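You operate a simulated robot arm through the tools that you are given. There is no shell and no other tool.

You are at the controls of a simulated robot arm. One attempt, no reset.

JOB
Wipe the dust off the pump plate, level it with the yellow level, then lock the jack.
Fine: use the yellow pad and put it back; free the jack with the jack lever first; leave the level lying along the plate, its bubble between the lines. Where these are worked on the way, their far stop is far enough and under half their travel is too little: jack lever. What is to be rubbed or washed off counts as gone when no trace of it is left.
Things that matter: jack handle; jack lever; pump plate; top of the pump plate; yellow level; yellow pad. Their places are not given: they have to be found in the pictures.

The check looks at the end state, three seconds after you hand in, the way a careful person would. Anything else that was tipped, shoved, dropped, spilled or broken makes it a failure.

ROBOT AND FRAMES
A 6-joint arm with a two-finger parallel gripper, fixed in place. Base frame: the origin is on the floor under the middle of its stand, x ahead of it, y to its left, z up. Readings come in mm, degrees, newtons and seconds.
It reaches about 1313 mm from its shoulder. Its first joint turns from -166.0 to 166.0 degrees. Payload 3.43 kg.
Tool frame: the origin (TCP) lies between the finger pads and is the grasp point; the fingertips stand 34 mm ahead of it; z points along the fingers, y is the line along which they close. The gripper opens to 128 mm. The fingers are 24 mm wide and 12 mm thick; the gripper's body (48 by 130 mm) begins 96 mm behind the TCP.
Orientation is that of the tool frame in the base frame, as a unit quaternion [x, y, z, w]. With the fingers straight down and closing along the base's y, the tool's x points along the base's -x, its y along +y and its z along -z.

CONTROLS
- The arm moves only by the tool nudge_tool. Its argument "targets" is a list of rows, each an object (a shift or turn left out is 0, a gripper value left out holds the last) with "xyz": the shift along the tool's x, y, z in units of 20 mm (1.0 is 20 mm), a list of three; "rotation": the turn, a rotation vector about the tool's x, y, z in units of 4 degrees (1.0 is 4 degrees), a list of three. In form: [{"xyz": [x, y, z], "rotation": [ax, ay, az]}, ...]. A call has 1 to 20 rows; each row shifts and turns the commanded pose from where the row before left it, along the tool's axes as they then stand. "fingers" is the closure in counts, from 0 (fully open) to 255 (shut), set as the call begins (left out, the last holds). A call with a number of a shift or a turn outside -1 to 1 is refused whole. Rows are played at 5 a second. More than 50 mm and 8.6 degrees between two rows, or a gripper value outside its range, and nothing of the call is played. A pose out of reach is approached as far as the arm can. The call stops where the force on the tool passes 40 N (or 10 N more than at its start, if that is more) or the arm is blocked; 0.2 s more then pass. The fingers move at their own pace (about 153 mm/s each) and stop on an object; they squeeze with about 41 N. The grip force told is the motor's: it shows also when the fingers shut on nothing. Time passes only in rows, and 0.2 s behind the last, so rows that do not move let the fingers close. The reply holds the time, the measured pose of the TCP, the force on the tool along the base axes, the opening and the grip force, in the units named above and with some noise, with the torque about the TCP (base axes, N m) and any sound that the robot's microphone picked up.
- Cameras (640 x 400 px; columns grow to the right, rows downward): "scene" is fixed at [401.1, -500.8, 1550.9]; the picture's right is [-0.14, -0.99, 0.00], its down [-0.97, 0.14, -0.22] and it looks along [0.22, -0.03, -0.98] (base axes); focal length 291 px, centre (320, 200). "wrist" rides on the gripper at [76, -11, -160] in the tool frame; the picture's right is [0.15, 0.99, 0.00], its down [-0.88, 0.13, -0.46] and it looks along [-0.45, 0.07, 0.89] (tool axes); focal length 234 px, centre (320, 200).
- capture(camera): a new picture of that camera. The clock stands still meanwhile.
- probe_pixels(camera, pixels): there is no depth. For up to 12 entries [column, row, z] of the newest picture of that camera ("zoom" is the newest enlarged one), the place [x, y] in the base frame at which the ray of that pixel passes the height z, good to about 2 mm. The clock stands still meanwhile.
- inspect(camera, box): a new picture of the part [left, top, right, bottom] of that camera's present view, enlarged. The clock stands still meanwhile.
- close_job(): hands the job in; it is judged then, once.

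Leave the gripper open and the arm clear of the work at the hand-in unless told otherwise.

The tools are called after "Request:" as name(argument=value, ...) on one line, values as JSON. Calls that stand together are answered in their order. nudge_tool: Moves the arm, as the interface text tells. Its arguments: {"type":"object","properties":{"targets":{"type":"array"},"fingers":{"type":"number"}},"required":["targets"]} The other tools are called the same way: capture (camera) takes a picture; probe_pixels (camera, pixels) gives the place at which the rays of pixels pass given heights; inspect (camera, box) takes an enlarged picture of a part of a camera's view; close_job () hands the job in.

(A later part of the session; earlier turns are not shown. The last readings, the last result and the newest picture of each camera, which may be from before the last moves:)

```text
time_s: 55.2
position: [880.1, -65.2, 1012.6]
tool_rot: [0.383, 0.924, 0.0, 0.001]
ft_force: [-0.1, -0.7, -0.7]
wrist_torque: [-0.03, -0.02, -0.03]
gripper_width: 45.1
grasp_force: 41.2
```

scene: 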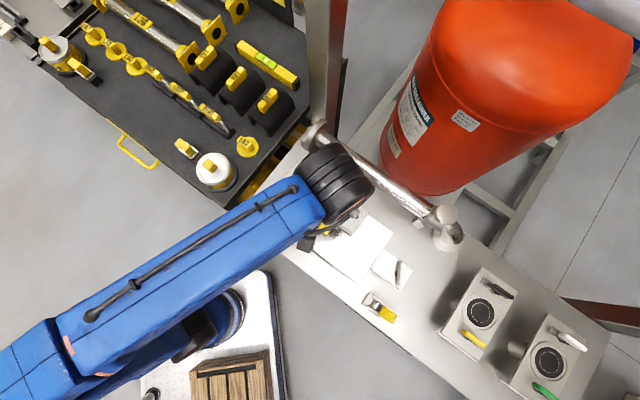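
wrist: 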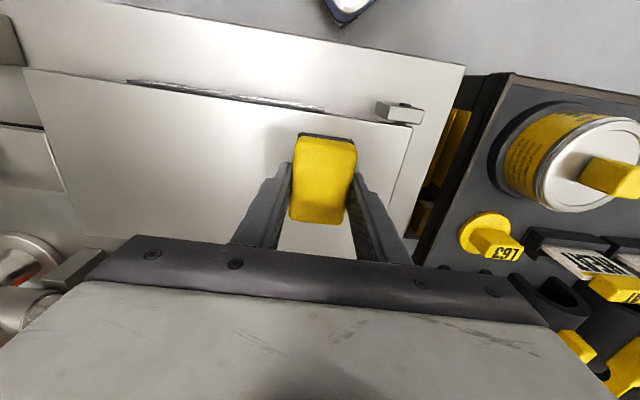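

Above the pad's place: (880,-65). Lowering to z≈845, then feeling for the surface.

Request:
nudge_tool(targets=[{"xyz": [0, 0, 1]}, {"xyz": [0, 0, 1]}, {"xyz": [0, 0, 1]}, {"xyz": [0, 0, 1]}, {"xyz": [0, 0, 1]}, {"xyz": [0, 0, 1]}, {"xyz": [0, 0, 1]}, {"xyz": [0, 0, 1]}, {"xyz": [0, 0, 0.25]}])

Request:
nudge_tool(targets=[{"xyz": [0, 0, 0.1]}])

Request:
nudge_tool(targets=[{"xyz": [0, 0, 0.1]}])

```text
time_s: 57.2
position: [879.6, -66.0, 844.4]
tool_rot: [0.383, 0.924, 0.0, 0.001]
ft_force: [-0.3, -0.2, 0.4]
wrist_torque: [0.0, 0.0, 0.04]
gripper_width: 45.3
grasp_force: 41.1
```

```text
time_s: 57.6
position: [879.0, -66.5, 843.6]
tool_rot: [0.384, 0.923, 0.0, 0.0]
ft_force: [0.5, 0.3, -1.2]
wrist_torque: [-0.01, 0.02, 0.0]
gripper_width: 45.0
grasp_force: 40.8
```

```text
time_s: 58.0
position: [879.3, -66.3, 841.9]
tool_rot: [0.384, 0.923, -0.001, 0.0]
ft_force: [-0.2, -0.1, -0.2]
wrist_torque: [-0.01, 0.01, -0.02]
gripper_width: 45.4
grasp_force: 40.7
```

No contact at ≈842. Continuing 1–2 mm at a time.

Request:
nudge_tool(targets=[{"xyz": [0, 0, 0.1]}])

Request:
nudge_tool(targets=[{"xyz": [0, 0, 0.05]}])

Request:
nudge_tool(targets=[{"xyz": [0, 0, 0.05]}])

```text
time_s: 58.4
position: [877.8, -66.1, 840.6]
tool_rot: [0.384, 0.923, -0.001, 0.0]
ft_force: [0.5, -0.8, 0.4]
wrist_torque: [-0.01, 0.01, 0.01]
gripper_width: 45.0
grasp_force: 40.5
```

```text
time_s: 58.8
position: [879.5, -66.5, 839.7]
tool_rot: [0.384, 0.923, -0.001, 0.001]
ft_force: [0.9, 0.0, -0.8]
wrist_torque: [0.0, 0.0, 0.0]
gripper_width: 45.1
grasp_force: 41.1
```

```text
time_s: 59.2
position: [879.1, -66.7, 837.9]
tool_rot: [0.384, 0.923, -0.002, 0.0]
ft_force: [0.2, 0.0, -1.0]
wrist_torque: [0.01, 0.02, 0.01]
gripper_width: 45.1
grasp_force: 40.9
```

Around z≈838 now, the pick height. One more small step or two to feel contact.

Request:
nudge_tool(targets=[{"xyz": [0, 0, 0.03]}])

Request:
nudge_tool(targets=[{"xyz": [0, 0, 0.03]}])

Request:
nudge_tool(targets=[{"xyz": [0, 0, 0.03]}])

```text
time_s: 59.6
position: [878.4, -66.6, 837.4]
tool_rot: [0.384, 0.923, 0.0, 0.0]
ft_force: [0.9, 0.2, -0.1]
wrist_torque: [0.02, 0.02, 0.01]
gripper_width: 44.9
grasp_force: 40.6
```

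```text
time_s: 60.0
position: [879.6, -65.3, 837.4]
tool_rot: [0.384, 0.923, -0.001, 0.001]
ft_force: [-0.4, -1.1, -0.6]
wrist_torque: [-0.02, -0.04, 0.02]
gripper_width: 45.1
grasp_force: 40.4
```

```text
time_s: 60.4
position: [880.7, -66.1, 835.7]
tool_rot: [0.383, 0.924, 0.0, 0.0]
ft_force: [-1.6, 0.6, 3.5]
wrist_torque: [-0.02, 0.02, -0.04]
gripper_width: 45.3
grasp_force: 41.1
```

Contact felt (3.5 N). Opening the fingers to about 92 mm.

Request:
nudge_tool(targets=[{"xyz": [0, 0, 0]}, {"xyz": [0, 0, 0]}, {"xyz": [0, 0, 0]}], fingers=70)

Request:
nudge_tool(targets=[{"xyz": [0, 0, -1]}, {"xyz": [0, 0, -1]}, {"xyz": [0, 0, -1]}, {"xyz": [0, 0, -1]}, {"xyz": [0, 0, -1]}, {"xyz": [0, 0, -1]}, {"xyz": [0, 0, -1]}, {"xyz": [0, 0, -1]}, {"xyz": [0, 0, -1]}])

Request:
capture(camera="wrist")

Request:
inspect(camera="scene", box=[100, 80, 180, 140])

```text
time_s: 61.2
position: [880.4, -65.6, 835.9]
tool_rot: [0.384, 0.923, -0.001, 0.001]
ft_force: [0.2, 0.6, -0.4]
wrist_torque: [-0.01, -0.01, 0.03]
gripper_width: 92.8
grasp_force: 0.0
```

```text
time_s: 63.2
position: [879.1, -66.4, 1016.1]
tool_rot: [0.384, 0.923, -0.001, 0.001]
ft_force: [0.3, -0.4, -0.2]
wrist_torque: [0.01, 0.01, 0.02]
gripper_width: 92.6
grasp_force: 0.1
```

```text
taken
```

wrist: 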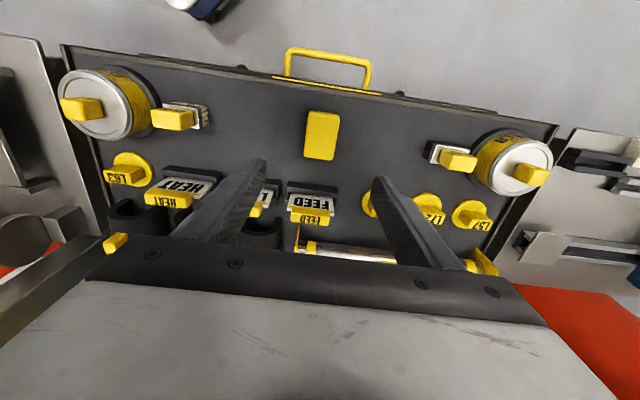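

```text
6.67 times, centred on (140, 110) of scene
```

zoom: 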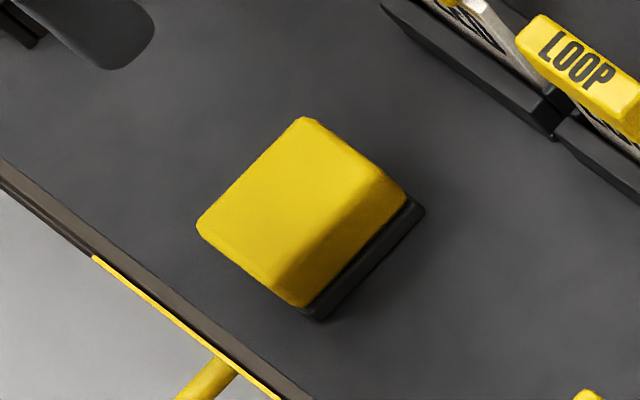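

The pad is back exactly where it was. Next the jack: I move along tool -y by 800 mm at z≈1016 to above the jack lever/handle.

Request:
nudge_tool(targets=[{"xyz": [0, -1, 0]}, {"xyz": [0, -1, 0]}, {"xyz": [0, -1, 0]}, {"xyz": [0, -1, 0]}, {"xyz": [0, -1, 0]}, {"xyz": [0, -1, 0]}, {"xyz": [0, -1, 0]}, {"xyz": [0, -1, 0]}, {"xyz": [0, -1, 0]}, {"xyz": [0, -1, 0]}, {"xyz": [0, -1, 0]}, {"xyz": [0, -1, 0]}, {"xyz": [0, -1, 0]}, {"xyz": [0, -1, 0]}, {"xyz": [0, -1, 0]}, {"xyz": [0, -1, 0]}, {"xyz": [0, -1, 0]}, {"xyz": [0, -1, 0]}, {"xyz": [0, -1, 0]}, {"xyz": [0, -1, 0]}])

Request:
nudge_tool(targets=[{"xyz": [0, -1, 0]}, {"xyz": [0, -1, 0]}, {"xyz": [0, -1, 0]}, {"xyz": [0, -1, 0]}, {"xyz": [0, -1, 0]}, {"xyz": [0, -1, 0]}, {"xyz": [0, -1, 0]}, {"xyz": [0, -1, 0]}, {"xyz": [0, -1, 0]}, {"xyz": [0, -1, 0]}, {"xyz": [0, -1, 0]}, {"xyz": [0, -1, 0]}, {"xyz": [0, -1, 0]}, {"xyz": [0, -1, 0]}, {"xyz": [0, -1, 0]}, {"xyz": [0, -1, 0]}, {"xyz": [0, -1, 0]}, {"xyz": [0, -1, 0]}, {"xyz": [0, -1, 0]}, {"xyz": [0, -1, 0]}])

Request:
capture(camera="wrist")

Request:
capture(camera="scene")

```text
time_s: 67.4
position: [597.6, -347.1, 1015.4]
tool_rot: [0.382, 0.924, -0.001, 0.001]
ft_force: [1.1, -0.3, 0.4]
wrist_torque: [0.03, -0.02, 0.02]
gripper_width: 92.9
grasp_force: 0.1
```

```text
time_s: 71.6
position: [312.9, -630.4, 1015.6]
tool_rot: [0.384, 0.923, -0.001, 0.0]
ft_force: [-0.7, 1.0, 0.4]
wrist_torque: [-0.04, -0.01, -0.03]
gripper_width: 92.8
grasp_force: 0.0
```

```text
taken
```

wrist: 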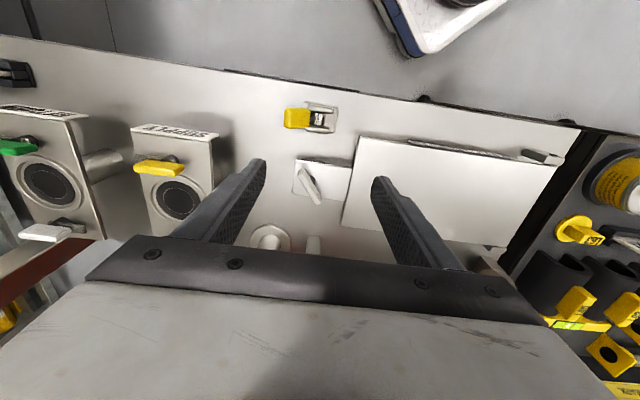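

```text
taken
```

scene: 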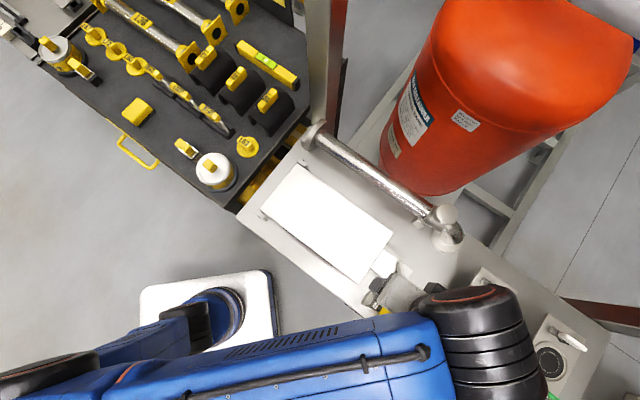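

The lever (yellow) is at wrist (305,118) and the jack handle at (310,180). Enlarging.

Request:
inspect(camera="wrist", box=[260, 85, 390, 215])

```text
3.08 times, centred on (325, 150) of wrist
```

zoom: 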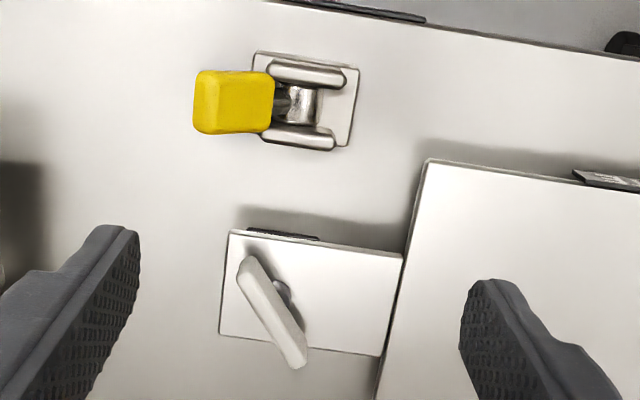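

To understand the lever and the handle I want a side view. I'll back off 100 mm (tool +x), lower 120 mm, and tilt the tool -30° about its y so the camera looks across the bench.

Request:
nudge_tool(targets=[{"xyz": [1, 0, 0.5]}, {"xyz": [1, 0, 0.5]}, {"xyz": [1, 0, 0.5]}, {"xyz": [1, 0, 0.5]}, {"xyz": [1, 0, 0.5]}, {"xyz": [0, 0, 0.5], "rotation": [0, -1, 0]}, {"rotation": [0, -1, 0]}, {"rotation": [0, -1, 0]}, {"rotation": [0, -1, 0]}, {"rotation": [0, -1, 0]}, {"rotation": [0, -1, 0]}, {"rotation": [0, -1, 0]}])

Request:
capture(camera="wrist")

```text
time_s: 74.2
position: [242.8, -560.3, 955.3]
tool_rot: [0.37, 0.897, -0.092, 0.225]
ft_force: [-0.1, -0.2, 0.2]
wrist_torque: [0.02, 0.0, 0.01]
gripper_width: 92.8
grasp_force: 0.1
```

```text
taken
```

wrist: 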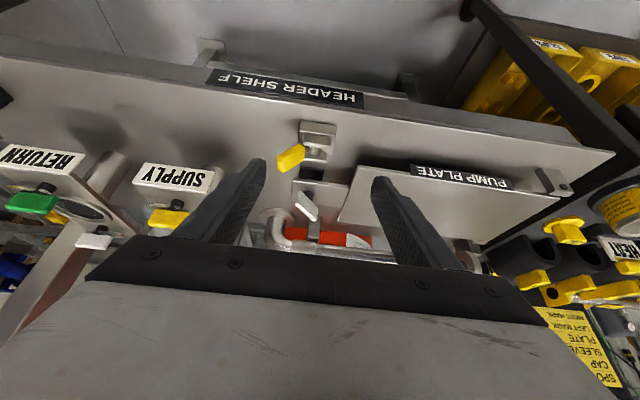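

Enlarging the lever and handle from this angle.

Request:
inspect(camera="wrist", box=[255, 105, 375, 235])

```text
3.08 times, centred on (315, 170) of wrist
```

zoom: 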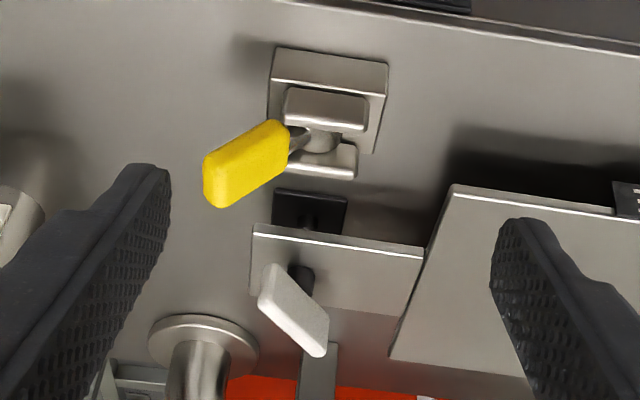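

Lever tip: scene (390,319), now wrist (281,165); its pivot pin: scene (376.5,304), wrist (314.5,150). Handle bar: scene (397,275) centre. Probing for heights.

Request:
capture(camera="scene")

Request:
probe_pixels(camera="scene", pixels=[[390, 319, 830], [390, 319, 850], [390, 319, 870], [390, 319, 890], [376.5, 304, 810], [376.5, 304, 830], [376.5, 304, 850], [398, 275, 850], [398, 275, 870], [398, 275, 890]])

Request:
probe_pixels(camera="wrist", pixels=[[281, 165, 830], [281, 165, 850], [281, 165, 870], [281, 165, 890], [314.5, 150.5, 810], [314.5, 150.5, 830], [314.5, 150.5, 850], [306, 205, 850], [306, 205, 870], [306, 205, 890]])

```text
taken
```

scene: 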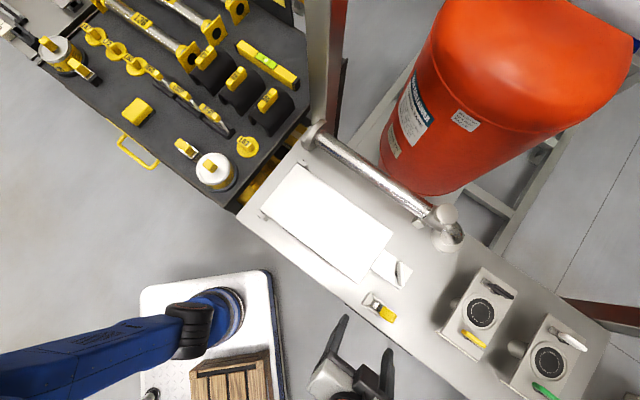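

```text
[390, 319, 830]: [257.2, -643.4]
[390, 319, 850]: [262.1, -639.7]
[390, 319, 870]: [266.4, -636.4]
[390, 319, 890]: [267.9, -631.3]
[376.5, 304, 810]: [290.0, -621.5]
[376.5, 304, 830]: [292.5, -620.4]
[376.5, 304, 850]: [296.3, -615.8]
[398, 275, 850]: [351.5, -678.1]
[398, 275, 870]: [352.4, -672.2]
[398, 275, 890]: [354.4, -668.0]
```

```text
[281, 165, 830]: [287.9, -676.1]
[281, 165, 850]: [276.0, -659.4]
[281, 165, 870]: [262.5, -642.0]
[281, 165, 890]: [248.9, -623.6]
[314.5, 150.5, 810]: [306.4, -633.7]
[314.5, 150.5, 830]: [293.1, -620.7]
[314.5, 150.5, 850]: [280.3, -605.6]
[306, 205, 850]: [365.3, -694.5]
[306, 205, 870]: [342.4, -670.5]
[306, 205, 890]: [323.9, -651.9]
```

Reading: the lever pivots about (293,-620,830), leaning about 37° from vertical toward -s, tip near z≈872. The handle bar is at about (350,-673,867). I'll set the tool upright again, close the fingers, and go to the -s side of the lever (s≈-305, p≈640) still high.

Request:
nudge_tool(targets=[{"rotation": [0, 1, 0]}, {"rotation": [0, 1, 0]}, {"rotation": [0, 1, 0]}, {"rotation": [0, 1, 0]}, {"rotation": [0, 1, 0]}, {"rotation": [0, 1, 0]}, {"rotation": [0, 1, 0]}, {"xyz": [-0.9, -1, 0]}, {"xyz": [-0.9, -1, 0]}, {"xyz": [-0.9, -1, 0]}, {"xyz": [-0.9, -1, 0]}], fingers=255)

Request:
capture(camera="wrist")

Request:
inspect(camera="scene", box=[330, 220, 500, 390])

```text
time_s: 76.6
position: [235.2, -669.8, 957.0]
tool_rot: [0.383, 0.924, 0.0, 0.001]
ft_force: [0.3, 0.4, 0.3]
wrist_torque: [-0.04, -0.01, -0.01]
gripper_width: 0.0
grasp_force: 33.2
```

```text
taken
```

wrist: 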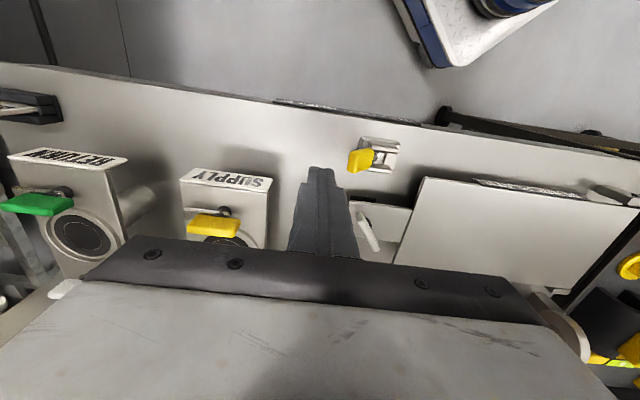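

```text
2.35 times, centred on (415, 305) of scene
```

zoom: 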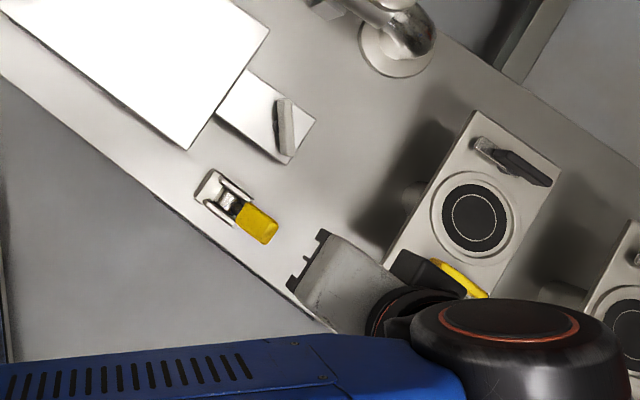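

The closed fingertips are at wrist (322,175), the yellow lever ahead at (361,160). The SUPPLY valve with its yellow lever is at (212,225); I check how far it is from the gripper.

Request:
probe_pixels(camera="wrist", pixels=[[240, 230, 860], [240, 230, 900], [240, 230, 940], [270, 180, 850], [270, 180, 880], [361, 160, 860], [352, 170, 870], [372, 150, 860]])

Request:
probe_pixels(camera="scene", pixels=[[488, 350, 860], [488, 350, 900], [488, 350, 940], [437, 318, 850], [437, 318, 880]])

```text
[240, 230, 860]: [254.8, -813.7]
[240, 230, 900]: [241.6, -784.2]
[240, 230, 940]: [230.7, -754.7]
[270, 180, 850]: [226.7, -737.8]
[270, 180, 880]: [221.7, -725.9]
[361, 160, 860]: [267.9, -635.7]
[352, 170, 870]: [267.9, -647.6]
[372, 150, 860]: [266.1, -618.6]
```

```text
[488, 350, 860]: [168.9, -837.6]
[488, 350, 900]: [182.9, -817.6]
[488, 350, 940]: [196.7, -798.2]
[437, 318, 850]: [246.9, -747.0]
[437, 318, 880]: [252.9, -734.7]
```

The SUPPLY box is off to +p and lower than the gripper body; clear. Lever centre is p≈639, matching my p=640. Descending 68 mm so the tips are at z≈855.

Request:
nudge_tool(targets=[{"xyz": [0, 0, 0.85]}, {"xyz": [0, 0, 0.85]}, {"xyz": [0, 0, 0.85]}, {"xyz": [0, 0, 0.85]}])

Request:
capture(camera="wrist")

```text
time_s: 77.6
position: [237.1, -668.1, 887.6]
tool_rot: [0.383, 0.924, 0.0, 0.001]
ft_force: [0.3, -0.2, -0.7]
wrist_torque: [-0.03, -0.01, 0.01]
gripper_width: 0.1
grasp_force: 33.1
```

```text
taken
```

wrist: 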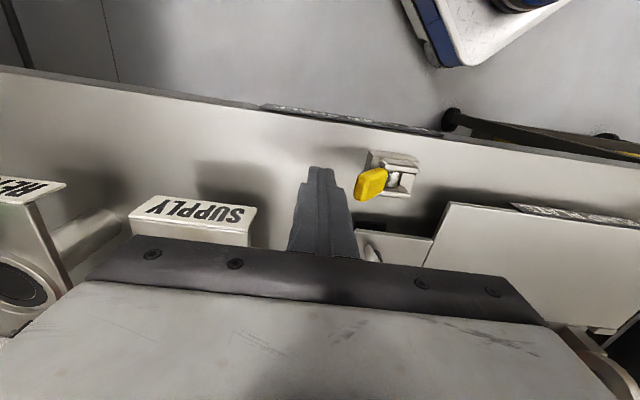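

The lever is right beside the tips on the +y side. I push slowly along tool +y in 5 mm steps.

Request:
nudge_tool(targets=[{"xyz": [0, 0.25, 0]}, {"xyz": [0, 0.25, 0]}, {"xyz": [0, 0.25, 0]}, {"xyz": [0, 0.25, 0]}, {"xyz": [0, 0.25, 0]}, {"xyz": [0, 0.25, 0]}])

Request:
capture(camera="wrist")

```text
time_s: 79.0
position: [258.1, -646.5, 887.8]
tool_rot: [0.383, 0.924, 0.0, 0.001]
ft_force: [-3.8, -2.9, 4.7]
wrist_torque: [0.03, 0.02, 0.0]
gripper_width: 0.1
grasp_force: 33.0
```

```text
taken
```

wrist: 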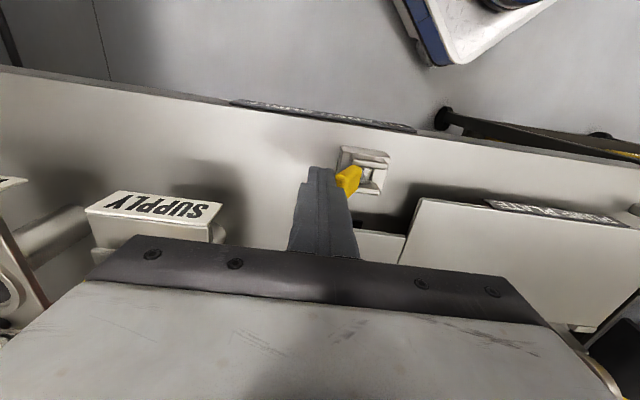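

Light contact (≈5 N) and the lever gives. Pushing further.

Request:
nudge_tool(targets=[{"xyz": [0, 0.25, 0]}, {"xyz": [0, 0.25, 0]}, {"xyz": [0, 0.25, 0]}, {"xyz": [0, 0.25, 0]}])

Request:
nudge_tool(targets=[{"xyz": [0, 0.25, 0]}, {"xyz": [0, 0.25, 0]}, {"xyz": [0, 0.25, 0]}, {"xyz": [0, 0.25, 0]}])

Request:
capture(camera="wrist")

Request:
inspect(camera="scene", box=[330, 220, 460, 350])

```text
time_s: 80.0
position: [271.4, -632.7, 888.8]
tool_rot: [0.383, 0.924, 0.0, 0.001]
ft_force: [0.3, -0.6, 0.4]
wrist_torque: [0.01, 0.02, 0.03]
gripper_width: 0.0
grasp_force: 32.6
```

```text
time_s: 81.0
position: [285.8, -618.7, 889.2]
tool_rot: [0.383, 0.924, -0.001, 0.001]
ft_force: [0.9, -0.2, 0.4]
wrist_torque: [0.0, 0.0, -0.02]
gripper_width: 0.1
grasp_force: 32.8
```

```text
taken
```

wrist: 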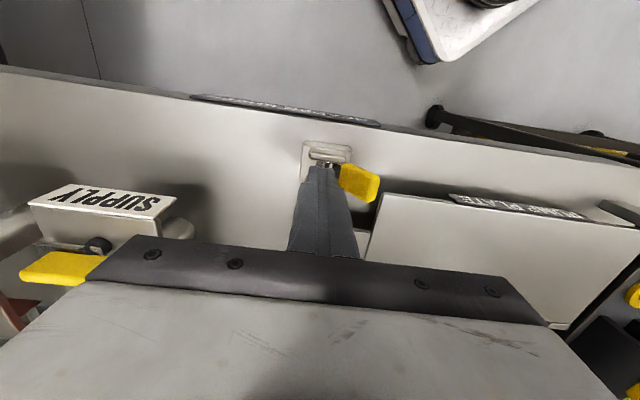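

```text
3.08 times, centred on (395, 285) of scene
```

zoom: 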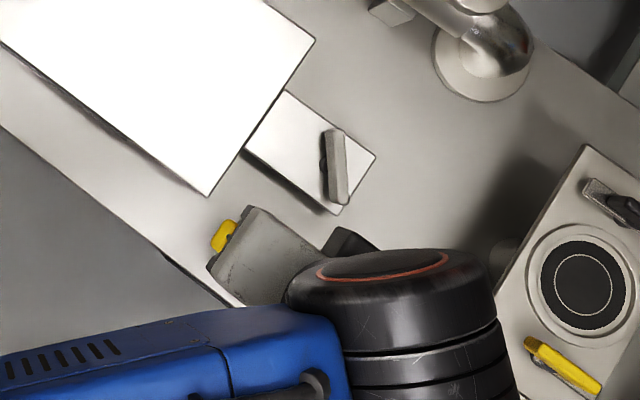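

The lever has flipped over to lean toward the plate (yellow at wrist (358,182)). I'll push a little further in 2–3 mm steps to feel whether it's at its far stop.

Request:
nudge_tool(targets=[{"xyz": [0, 0.12, 0]}, {"xyz": [0, 0.12, 0]}])

Request:
nudge_tool(targets=[{"xyz": [0, 0.12, 0]}, {"xyz": [0, 0.12, 0]}])

Request:
nudge_tool(targets=[{"xyz": [0, 0.12, 0]}, {"xyz": [0, 0.12, 0]}])

```text
time_s: 81.6
position: [290.2, -614.6, 888.3]
tool_rot: [0.383, 0.924, -0.001, 0.001]
ft_force: [0.2, -0.1, 0.2]
wrist_torque: [-0.02, 0.0, -0.01]
gripper_width: 0.1
grasp_force: 33.3
```

```text
time_s: 82.2
position: [293.7, -611.8, 888.1]
tool_rot: [0.384, 0.923, 0.0, 0.001]
ft_force: [0.4, -0.4, -0.1]
wrist_torque: [0.01, -0.02, -0.02]
gripper_width: 0.0
grasp_force: 33.0
```

```text
time_s: 82.8
position: [298.1, -609.2, 889.4]
tool_rot: [0.384, 0.924, 0.0, 0.001]
ft_force: [-0.5, -0.4, 0.8]
wrist_torque: [0.0, 0.03, -0.02]
gripper_width: 0.0
grasp_force: 32.7
```

No force yet. Let me look at the lever's position now.

Request:
inspect(camera="wrist", box=[260, 110, 440, 250])

```text
2.86 times, centred on (350, 180) of wrist
```

zoom: 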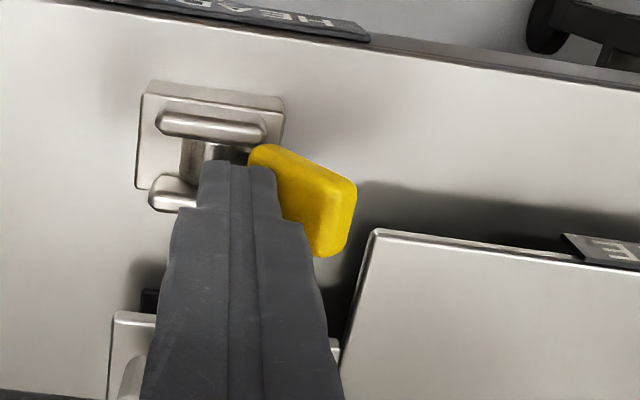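

It leans clearly to the plate side. Two or three more small steps to feel the stop.

Request:
nudge_tool(targets=[{"xyz": [0, 0.1, 0]}, {"xyz": [0, 0.1, 0]}])

Request:
nudge_tool(targets=[{"xyz": [0, 0.1, 0]}, {"xyz": [0, 0.1, 0]}])

Request:
inspect(camera="wrist", box=[260, 110, 440, 250])

```text
time_s: 83.4
position: [300.0, -607.1, 888.8]
tool_rot: [0.384, 0.923, 0.0, 0.001]
ft_force: [-1.7, -2.0, 0.3]
wrist_torque: [-0.06, 0.08, 0.01]
gripper_width: 0.0
grasp_force: 33.1
```

```text
time_s: 84.2
position: [300.9, -605.1, 888.2]
tool_rot: [0.384, 0.923, -0.004, 0.0]
ft_force: [-13.9, -14.2, 1.1]
wrist_torque: [-0.46, 0.47, 0.06]
gripper_width: 0.0
grasp_force: 33.0
stopped in row 2: the force on the tool passed its limit at 41 N (the readings are from after the stop); the commanded pose is now the measured one
```

```text
2.86 times, centred on (350, 180) of wrist
```

zoom: 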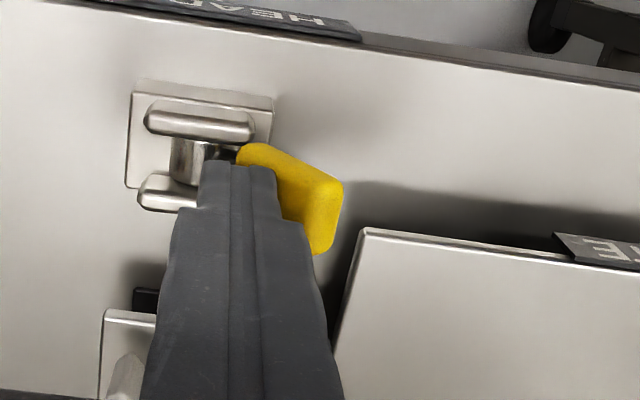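

A hard stop at 41 N: the lever is at its far stop, jack freed. Back off and lift.

Request:
nudge_tool(targets=[{"xyz": [0, -0.5, 0]}, {"xyz": [0, -0.5, 0]}, {"xyz": [0, 0, -1]}, {"xyz": [0, 0, -1]}, {"xyz": [0, 0, -1]}, {"xyz": [0, 0, -1]}, {"xyz": [0, 0, -1]}, {"xyz": [0, 0, -1]}])

Request:
capture(camera="wrist")

Request:
capture(camera="scene")

```text
time_s: 86.0
position: [287.8, -617.4, 1009.6]
tool_rot: [0.384, 0.923, -0.002, 0.001]
ft_force: [-0.3, 0.7, -0.1]
wrist_torque: [0.0, -0.02, 0.03]
gripper_width: 0.0
grasp_force: 32.7
```

```text
taken
```

wrist: 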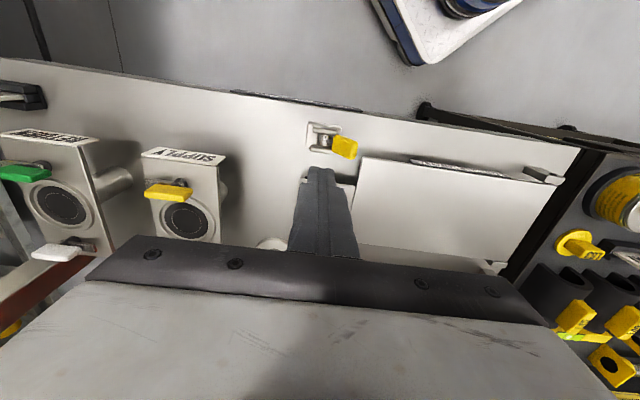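

```text
taken
```

scene: 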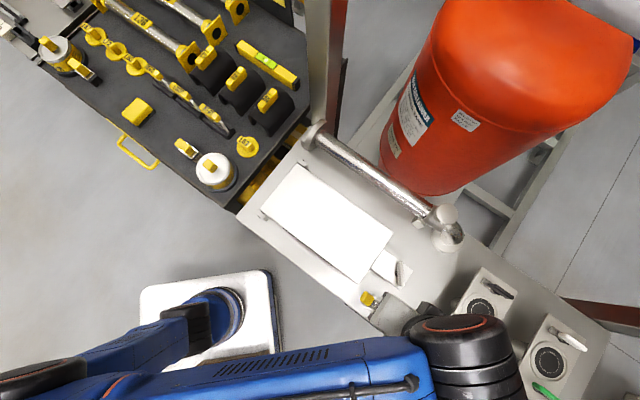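

The lever now leans to the plate; the jack is freed. Next I fetch the level. It also lies along base (0.7,0.7), so I must close across it: I'll move along +y (s) 520 mm, then turn the tool -90° about its z.

Request:
nudge_tool(targets=[{"xyz": [0, 1, 0]}, {"xyz": [0, 1, 0]}, {"xyz": [0, 1, 0]}, {"xyz": [0, 1, 0]}, {"xyz": [0, 1, 0]}, {"xyz": [0, 1, 0]}, {"xyz": [0, 1, 0]}, {"xyz": [0, 1, 0]}, {"xyz": [0, 1, 0]}, {"xyz": [0, 1, 0]}, {"xyz": [0, 1, 0]}, {"xyz": [0, 1, 0]}, {"xyz": [0, 1, 0]}, {"xyz": [0, 1, 0]}, {"xyz": [0, 1, 0]}, {"xyz": [0, 1, 0]}, {"xyz": [0, 1, 0]}, {"xyz": [0, 1, 0]}, {"xyz": [0, 1, 0]}, {"xyz": [0, 1, 0]}], fingers=100)

Request:
nudge_tool(targets=[{"xyz": [0, 1, 0]}, {"xyz": [0, 1, 0]}, {"xyz": [0, 1, 0]}, {"xyz": [0, 1, 0]}, {"xyz": [0, 1, 0]}, {"xyz": [0, 1, 0]}, {"xyz": [0, 1, 0], "rotation": [0, 0, -0.98]}, {"rotation": [0, 0, -0.98]}, {"rotation": [0, 0, -0.98]}, {"rotation": [0, 0, -0.98]}, {"rotation": [0, 0, -0.98]}, {"rotation": [0, 0, -0.98]}, {"rotation": [0, 0, -0.98]}, {"rotation": [0, 0, -0.98]}, {"rotation": [0, 0, -0.98]}, {"rotation": [0, 0, -0.98]}, {"rotation": [0, 0, -0.98]}, {"rotation": [0, 0, -0.98]}, {"rotation": [0, 0, -0.98]}, {"rotation": [0, 0, -0.98]}])

Request:
nudge_tool(targets=[{"rotation": [0, 0, -0.98]}, {"rotation": [0, 0, -0.98]}, {"rotation": [0, 0, -0.98]}, {"rotation": [0, 0, -0.98]}, {"rotation": [0, 0, -0.98]}, {"rotation": [0, 0, -0.98]}, {"rotation": [0, 0, -0.98]}, {"rotation": [0, 0, -0.98]}, {"rotation": [0, 0, -0.94]}])

Request:
capture(camera="wrist")

Request:
capture(camera="scene")

```text
time_s: 90.2
position: [569.1, -334.4, 1007.3]
tool_rot: [0.384, 0.923, -0.002, 0.002]
ft_force: [-0.9, 0.0, -0.1]
wrist_torque: [-0.01, -0.02, -0.02]
gripper_width: 77.8
grasp_force: 0.0
```

```text
time_s: 94.3
position: [670.8, -236.4, 1005.4]
tool_rot: [-0.086, 0.996, -0.002, 0.0]
ft_force: [0.0, 0.6, 0.3]
wrist_torque: [-0.01, 0.01, 0.02]
gripper_width: 77.7
grasp_force: 0.1
```

```text
time_s: 96.3
position: [669.9, -236.1, 1007.7]
tool_rot: [-0.382, 0.924, -0.002, -0.001]
ft_force: [-0.1, -0.2, 0.2]
wrist_torque: [0.01, 0.0, -0.02]
gripper_width: 77.8
grasp_force: 0.0
```

```text
taken
```

wrist: 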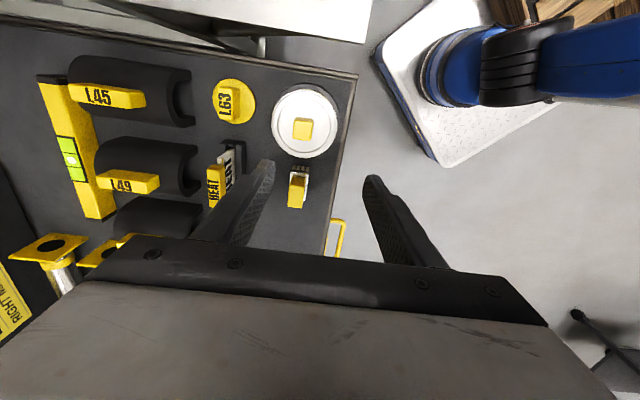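

```text
taken
```

scene: 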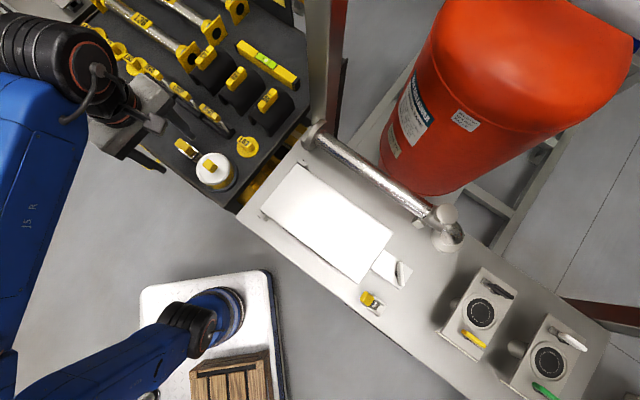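

The level is at wrist left (75,150); vial centre at (70,160), matching scene (266,60.6). Probing for its height.

Request:
inspect(camera="wrist", box=[0, 60, 200, 260])

Request:
probe_pixels(camera="scene", pixels=[[266, 60.6, 790], [266, 60.6, 810], [266, 60.6, 830], [266, 60.6, 850]])

Request:
probe_pixels(camera="wrist", pixels=[[70, 160, 790], [70, 160, 810], [70, 160, 830], [70, 160, 850]])

```text
2.00 times, centred on (100, 160) of wrist
```

zoom: 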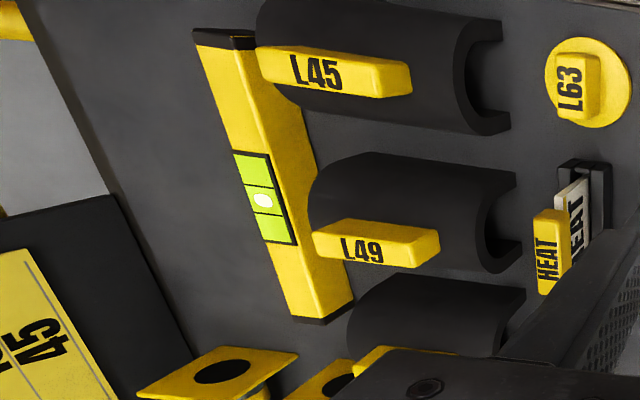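

```text
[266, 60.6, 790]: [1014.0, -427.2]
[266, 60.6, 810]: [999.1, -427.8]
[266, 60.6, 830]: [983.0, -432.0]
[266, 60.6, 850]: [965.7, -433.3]
```

```text
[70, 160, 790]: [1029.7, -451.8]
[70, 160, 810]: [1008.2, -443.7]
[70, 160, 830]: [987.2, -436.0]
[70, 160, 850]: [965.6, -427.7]
```

The vial top is near (975,-432,838), so the level is about 48 mm tall. I'll move above it at z≈1007 for a top view to judge the side clearances.

Request:
nudge_tool(targets=[{"xyz": [-0.216, -0.983, 0]}, {"xyz": [-0.216, -0.983, 0]}, {"xyz": [-0.216, -0.983, 0]}, {"xyz": [-0.216, -0.983, 0]}, {"xyz": [-0.216, -0.983, 0]}, {"xyz": [-0.216, -0.983, 0]}, {"xyz": [-0.216, -0.983, 0]}, {"xyz": [-0.216, -0.983, 0]}, {"xyz": [-0.216, -0.983, 0]}, {"xyz": [-0.216, -0.983, 0]}, {"xyz": [-0.216, -0.983, 0]}, {"xyz": [-0.216, -0.983, 0]}, {"xyz": [-0.216, -0.983, 0]}, {"xyz": [-0.216, -0.983, 0]}, {"xyz": [-0.216, -0.983, 0]}, {"xyz": [-0.216, -0.983, 0]}, {"xyz": [-0.216, -0.983, 0]}, {"xyz": [-0.216, -0.983, 0]}])

Request:
capture(camera="wrist")

Request:
capture(camera="scene")

```text
time_s: 100.2
position: [972.9, -433.6, 1006.5]
tool_rot: [-0.382, 0.924, -0.002, -0.001]
ft_force: [-0.4, -0.2, 0.8]
wrist_torque: [0.02, 0.0, 0.0]
gripper_width: 77.8
grasp_force: 0.0
```

```text
taken
```

wrist: 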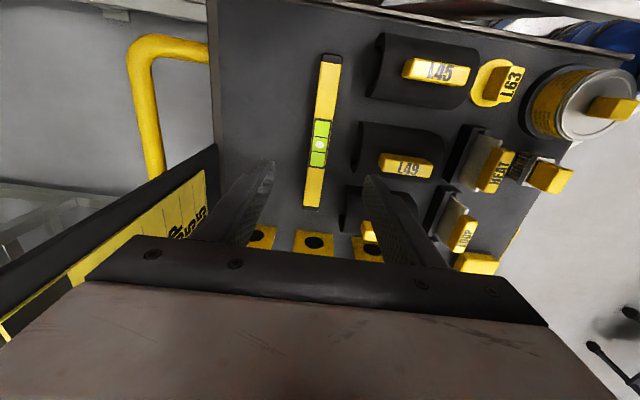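

```text
taken
```

scene: 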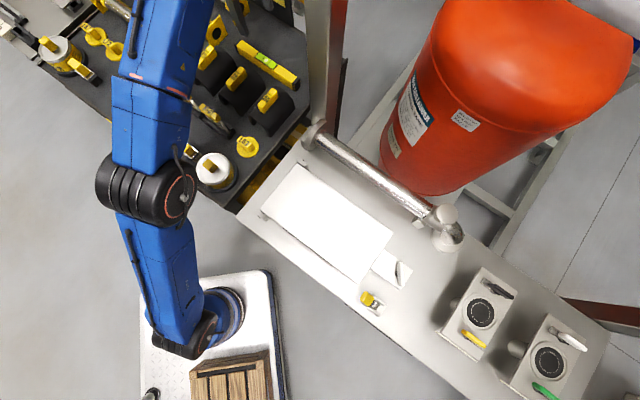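

The level stands vertical in the wrist view at (322,130). Enlarging for alignment and gap.

Request:
inspect(camera="wrist", box=[230, 40, 450, 250])

```text
1.90 times, centred on (340, 145) of wrist
```

zoom: 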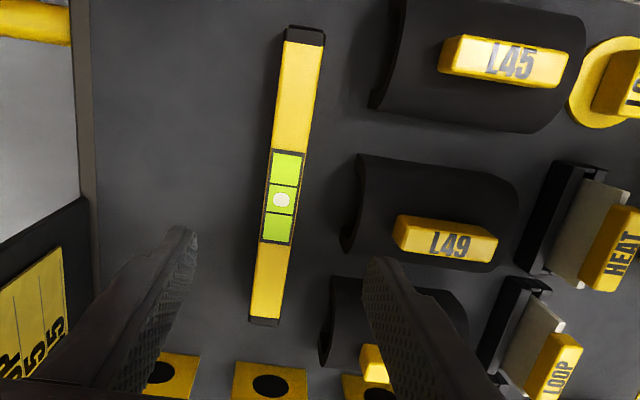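

Probing the level's top corners, vial centre, and the nearest saddle edge.

Request:
probe_pixels(camera="zoom", pixels=[[285, 30, 838], [325, 34, 838], [249, 321, 838], [279, 325, 838], [282, 200, 838], [270, 150, 838], [304, 152, 838], [262, 242, 838], [290, 245, 838], [342, 245, 800], [357, 155, 800], [320, 345, 800]])

```text
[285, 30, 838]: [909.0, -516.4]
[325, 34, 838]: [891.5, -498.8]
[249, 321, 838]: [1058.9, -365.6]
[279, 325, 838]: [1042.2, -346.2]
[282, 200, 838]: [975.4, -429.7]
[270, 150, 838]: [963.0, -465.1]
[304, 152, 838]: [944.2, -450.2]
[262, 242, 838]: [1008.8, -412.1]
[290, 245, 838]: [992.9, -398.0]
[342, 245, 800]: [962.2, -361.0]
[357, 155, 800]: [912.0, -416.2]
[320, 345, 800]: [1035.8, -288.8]
```

The level is 25 mm wide, 213 mm long, centre (975.4,-431.7), at 45°. The gap to the saddle is ~45 mm. I'll narrow the fingers to ~55 mm and descend to z≈880 first.

Request:
nudge_tool(targets=[{"xyz": [-0.13, 0, 0]}, {"xyz": [0, 0, 0]}, {"xyz": [0, 0, 1]}, {"xyz": [0, 0, 1]}, {"xyz": [0, 0, 1]}, {"xyz": [0, 0, 1]}, {"xyz": [0, 0, 1]}, {"xyz": [0, 0, 1]}], fingers=145)

Request:
capture(camera="wrist")

```text
time_s: 102.0
position: [976.0, -430.4, 886.0]
tool_rot: [-0.382, 0.924, -0.003, -0.001]
ft_force: [-0.4, -0.5, 0.9]
wrist_torque: [-0.03, -0.07, 0.01]
gripper_width: 54.9
grasp_force: 0.0
```

```text
taken
```

wrist: 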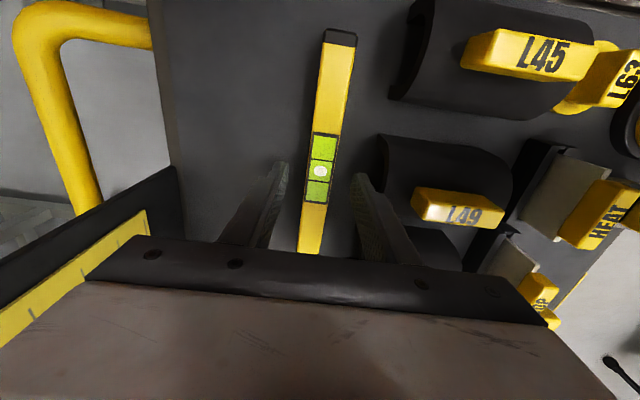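

The level is between the fingertips. Down another 50 mm to z≈836.

Request:
nudge_tool(targets=[{"xyz": [0, 0, 0.5]}, {"xyz": [0, 0, 0.5]}, {"xyz": [0, 0, 0.5]}, {"xyz": [0, 0, 0.5]}, {"xyz": [0, 0, 0.5]}])

Request:
inspect(camera="wrist", box=[220, 90, 420, 270])

```text
time_s: 103.2
position: [975.4, -433.7, 836.4]
tool_rot: [-0.382, 0.924, -0.003, -0.001]
ft_force: [0.4, 0.6, -0.3]
wrist_torque: [-0.07, 0.04, 0.0]
gripper_width: 55.1
grasp_force: 0.1
```

```text
2.22 times, centred on (320, 180) of wrist
```

zoom: 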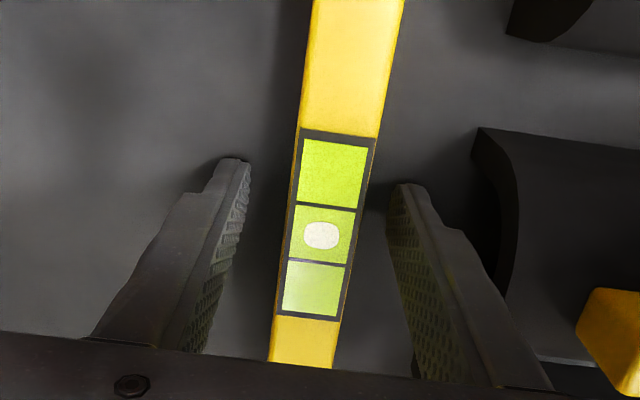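

The fingers straddle the level around its vial. Closing.

Request:
nudge_tool(targets=[{"xyz": [0, 0, 0]}, {"xyz": [0, 0, 0]}, {"xyz": [0, 0, 0]}, {"xyz": [0, 0, 0]}], fingers=255)

Request:
nudge_tool(targets=[{"xyz": [0, 0, -0.5]}, {"xyz": [0, 0, -1]}, {"xyz": [0, 0, -1]}, {"xyz": [0, 0, -1]}, {"xyz": [0, 0, -1]}, {"xyz": [0, 0, -1]}, {"xyz": [0, 0, -1]}, {"xyz": [0, 0, -1]}, {"xyz": [0, 0, -1]}])

Request:
capture(camera="wrist")

```text
time_s: 104.2
position: [976.4, -432.9, 837.4]
tool_rot: [-0.382, 0.924, -0.003, -0.001]
ft_force: [1.1, 0.4, 0.4]
wrist_torque: [0.02, 0.02, 0.05]
gripper_width: 25.2
grasp_force: 40.9
```

```text
time_s: 106.2
position: [975.8, -431.4, 1007.7]
tool_rot: [-0.382, 0.924, -0.003, -0.001]
ft_force: [-0.3, -0.4, -2.7]
wrist_torque: [-0.01, -0.05, 0.04]
gripper_width: 25.8
grasp_force: 41.2
```

```text
taken
```

wrist: 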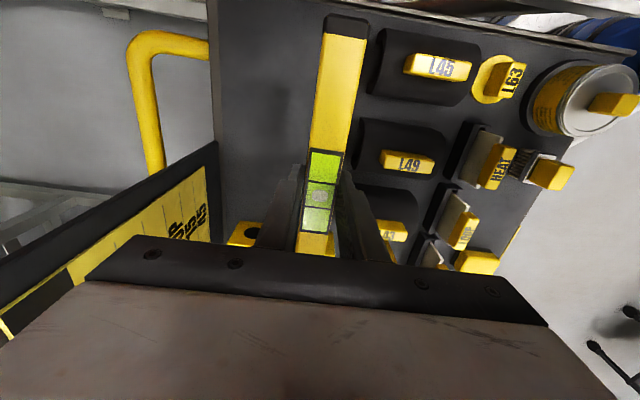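

The level is held and lifted. Now I carry it: first tool +y (toward -p) 263 mm, then tool +x (toward -s) 403 mm to above the plate's middle (s≈-20, p≈732).

Request:
nudge_tool(targets=[{"xyz": [0, 0.94, 0]}, {"xyz": [0, 0.94, 0]}, {"xyz": [0, 0.94, 0]}, {"xyz": [0, 0.94, 0]}, {"xyz": [0, 0.94, 0]}, {"xyz": [0, 0.94, 0]}, {"xyz": [0, 0.94, 0]}, {"xyz": [0, 0.94, 0]}, {"xyz": [0, 0.94, 0]}, {"xyz": [0, 0.94, 0]}, {"xyz": [0, 0.94, 0]}, {"xyz": [0, 0.94, 0]}, {"xyz": [0, 0.94, 0]}, {"xyz": [0, 0.94, 0]}])

Request:
nudge_tool(targets=[{"xyz": [1, 0, 0]}, {"xyz": [1, 0, 0]}, {"xyz": [1, 0, 0]}, {"xyz": [1, 0, 0]}, {"xyz": [1, 0, 0]}, {"xyz": [1, 0, 0]}, {"xyz": [1, 0, 0]}, {"xyz": [1, 0, 0]}, {"xyz": [1, 0, 0]}, {"xyz": [1, 0, 0]}, {"xyz": [1, 0, 0]}, {"xyz": [1, 0, 0]}, {"xyz": [1, 0, 0]}, {"xyz": [1, 0, 0]}, {"xyz": [1, 0, 0]}, {"xyz": [1, 0, 0]}, {"xyz": [1, 0, 0]}, {"xyz": [1, 0, 0]}, {"xyz": [1, 0, 0]}, {"xyz": [1, 0, 0]}])

Request:
capture(camera="wrist")

Request:
capture(camera="scene")

```text
time_s: 109.2
position: [790.8, -245.1, 1005.3]
tool_rot: [-0.382, 0.924, -0.002, -0.002]
ft_force: [0.1, 1.1, -2.4]
wrist_torque: [0.02, 0.04, -0.02]
gripper_width: 25.3
grasp_force: 41.5
```

```text
time_s: 113.3
position: [507.2, -526.3, 1007.7]
tool_rot: [-0.381, 0.925, -0.002, -0.001]
ft_force: [0.1, -0.3, -2.1]
wrist_torque: [0.0, -0.02, -0.01]
gripper_width: 25.6
grasp_force: 40.9
```

```text
taken
```

wrist: 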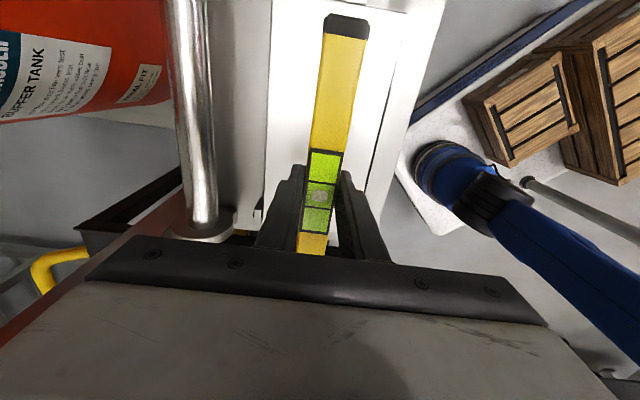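

```text
taken
```

scene: 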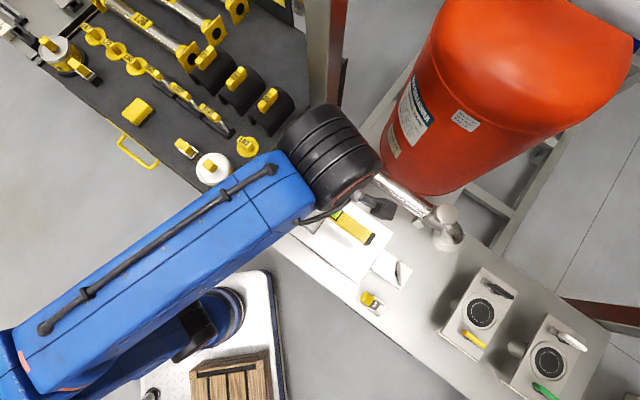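

The level is over the plate (s≈-14, p≈731), aligned. I expect contact near TCP z≈884. I'll tilt -1° about tool y to match the plate's slope and descend to ≈892.

Request:
nudge_tool(targets=[{"xyz": [0, 0, 1]}, {"xyz": [0, 0, 1]}, {"xyz": [0, 0, 1]}, {"xyz": [0, 0, 1]}, {"xyz": [0, 0, 1]}, {"xyz": [0, 0, 0.7], "rotation": [0, -0.26, 0]}, {"xyz": [0, 0, 0]}])

Request:
capture(camera="wrist")

Request:
capture(camera="scene")

```text
time_s: 115.0
position: [508.4, -529.6, 894.7]
tool_rot: [-0.382, 0.924, 0.002, 0.007]
ft_force: [-0.7, -0.5, -1.6]
wrist_torque: [-0.01, 0.01, 0.0]
gripper_width: 25.3
grasp_force: 41.1
```

```text
taken
```

wrist: 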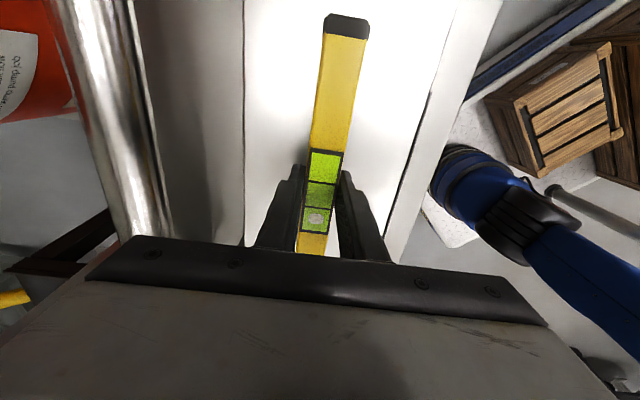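

```text
taken
```

scene: 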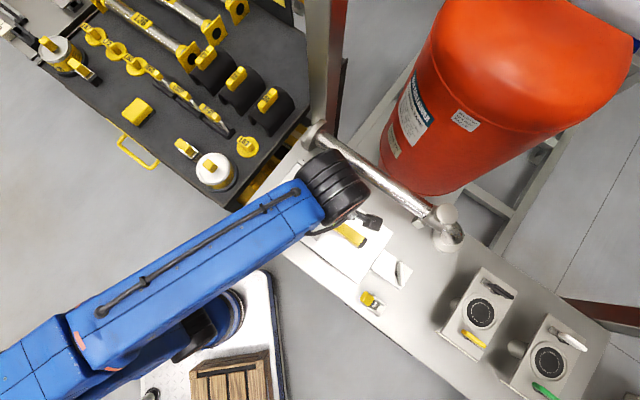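

The bubble already swings to the +s end with a 1° tilt, so the vial is sensitive. Descending in small steps to feel the plate.

Request:
nudge_tool(targets=[{"xyz": [0, 0, 0.1]}, {"xyz": [0, 0, 0.1]}])

Request:
nudge_tool(targets=[{"xyz": [0, 0, 0.1]}])

Request:
nudge_tool(targets=[{"xyz": [0, 0, 0.1]}])

```text
time_s: 115.5
position: [507.3, -529.1, 890.7]
tool_rot: [-0.381, 0.924, 0.001, 0.007]
ft_force: [-0.9, 0.7, -0.9]
wrist_torque: [0.02, -0.02, -0.02]
gripper_width: 25.5
grasp_force: 41.2
```

```text
time_s: 116.0
position: [508.3, -528.5, 888.4]
tool_rot: [-0.382, 0.924, 0.001, 0.007]
ft_force: [1.4, 0.3, -2.3]
wrist_torque: [0.02, 0.0, 0.02]
gripper_width: 25.2
grasp_force: 41.1
```

```text
time_s: 116.3
position: [507.4, -528.5, 885.9]
tool_rot: [-0.382, 0.924, 0.001, 0.006]
ft_force: [0.1, 0.6, -1.9]
wrist_torque: [-0.02, -0.01, 0.04]
gripper_width: 25.2
grasp_force: 41.7
```

Still hanging free (-2 N weight). Smaller steps.

Request:
nudge_tool(targets=[{"xyz": [0, 0, 0.05]}])

Request:
nudge_tool(targets=[{"xyz": [0, 0, 0.05]}])

Request:
nudge_tool(targets=[{"xyz": [0, 0, 0.05]}])

```text
time_s: 116.8
position: [508.2, -527.9, 886.0]
tool_rot: [-0.382, 0.924, 0.001, 0.007]
ft_force: [0.6, 0.2, -3.0]
wrist_torque: [0.0, -0.03, 0.0]
gripper_width: 25.4
grasp_force: 40.8
```

```text
time_s: 117.2
position: [507.6, -527.9, 884.1]
tool_rot: [-0.382, 0.924, 0.002, 0.006]
ft_force: [0.3, -0.8, -1.9]
wrist_torque: [0.02, 0.0, -0.01]
gripper_width: 25.4
grasp_force: 41.1
```

```text
time_s: 117.5
position: [508.0, -527.9, 882.7]
tool_rot: [-0.382, 0.924, 0.002, 0.007]
ft_force: [0.2, 0.6, -2.5]
wrist_torque: [0.03, 0.02, -0.02]
gripper_width: 25.5
grasp_force: 41.0
```

No contact yet at z≈883. Continuing.

Request:
nudge_tool(targets=[{"xyz": [0, 0, 0.05]}])

Request:
nudge_tool(targets=[{"xyz": [0, 0, 0.05]}])

Request:
nudge_tool(targets=[{"xyz": [0, 0, 0.05]}])

```text
time_s: 118.0
position: [506.5, -528.2, 883.1]
tool_rot: [-0.381, 0.925, 0.003, 0.007]
ft_force: [0.1, 0.5, -2.1]
wrist_torque: [0.0, -0.02, 0.01]
gripper_width: 25.2
grasp_force: 41.4
```

```text
time_s: 118.3
position: [507.8, -528.2, 880.7]
tool_rot: [-0.383, 0.924, 0.002, 0.007]
ft_force: [0.8, -0.7, -2.6]
wrist_torque: [-0.01, 0.02, -0.02]
gripper_width: 25.4
grasp_force: 41.5
```

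```text
time_s: 118.8
position: [508.0, -527.1, 880.9]
tool_rot: [-0.382, 0.924, 0.0, 0.007]
ft_force: [0.6, 1.2, 0.2]
wrist_torque: [-0.17, 0.22, 0.02]
gripper_width: 25.4
grasp_force: 41.0
```

Contact begins, at the level's -s end (torque). The plate is a bit less tilted than my 1°. I ease the tilt back 0.4° and lower 1 mm more.

Request:
nudge_tool(targets=[{"xyz": [0, 0, 0], "rotation": [0, 0.1, 0]}, {"xyz": [0, 0, 0.03]}])

Request:
nudge_tool(targets=[{"xyz": [0, 0, 0.03]}])

Request:
inspect(camera="wrist", box=[250, 0, 420, 260])

```text
time_s: 119.3
position: [508.1, -528.4, 879.8]
tool_rot: [-0.381, 0.924, 0.0, 0.004]
ft_force: [-1.4, -3.0, 9.9]
wrist_torque: [0.97, -0.76, -0.07]
gripper_width: 25.3
grasp_force: 40.4
```

```text
time_s: 119.8
position: [507.1, -528.0, 880.4]
tool_rot: [-0.383, 0.924, -0.001, 0.004]
ft_force: [-0.3, -5.5, 19.9]
wrist_torque: [0.53, -0.35, -0.08]
gripper_width: 25.4
grasp_force: 41.0
```

```text
1.54 times, centred on (335, 130) of wrist
```

zoom: 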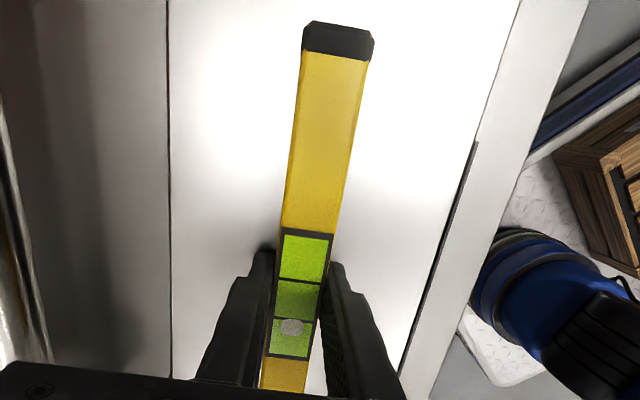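

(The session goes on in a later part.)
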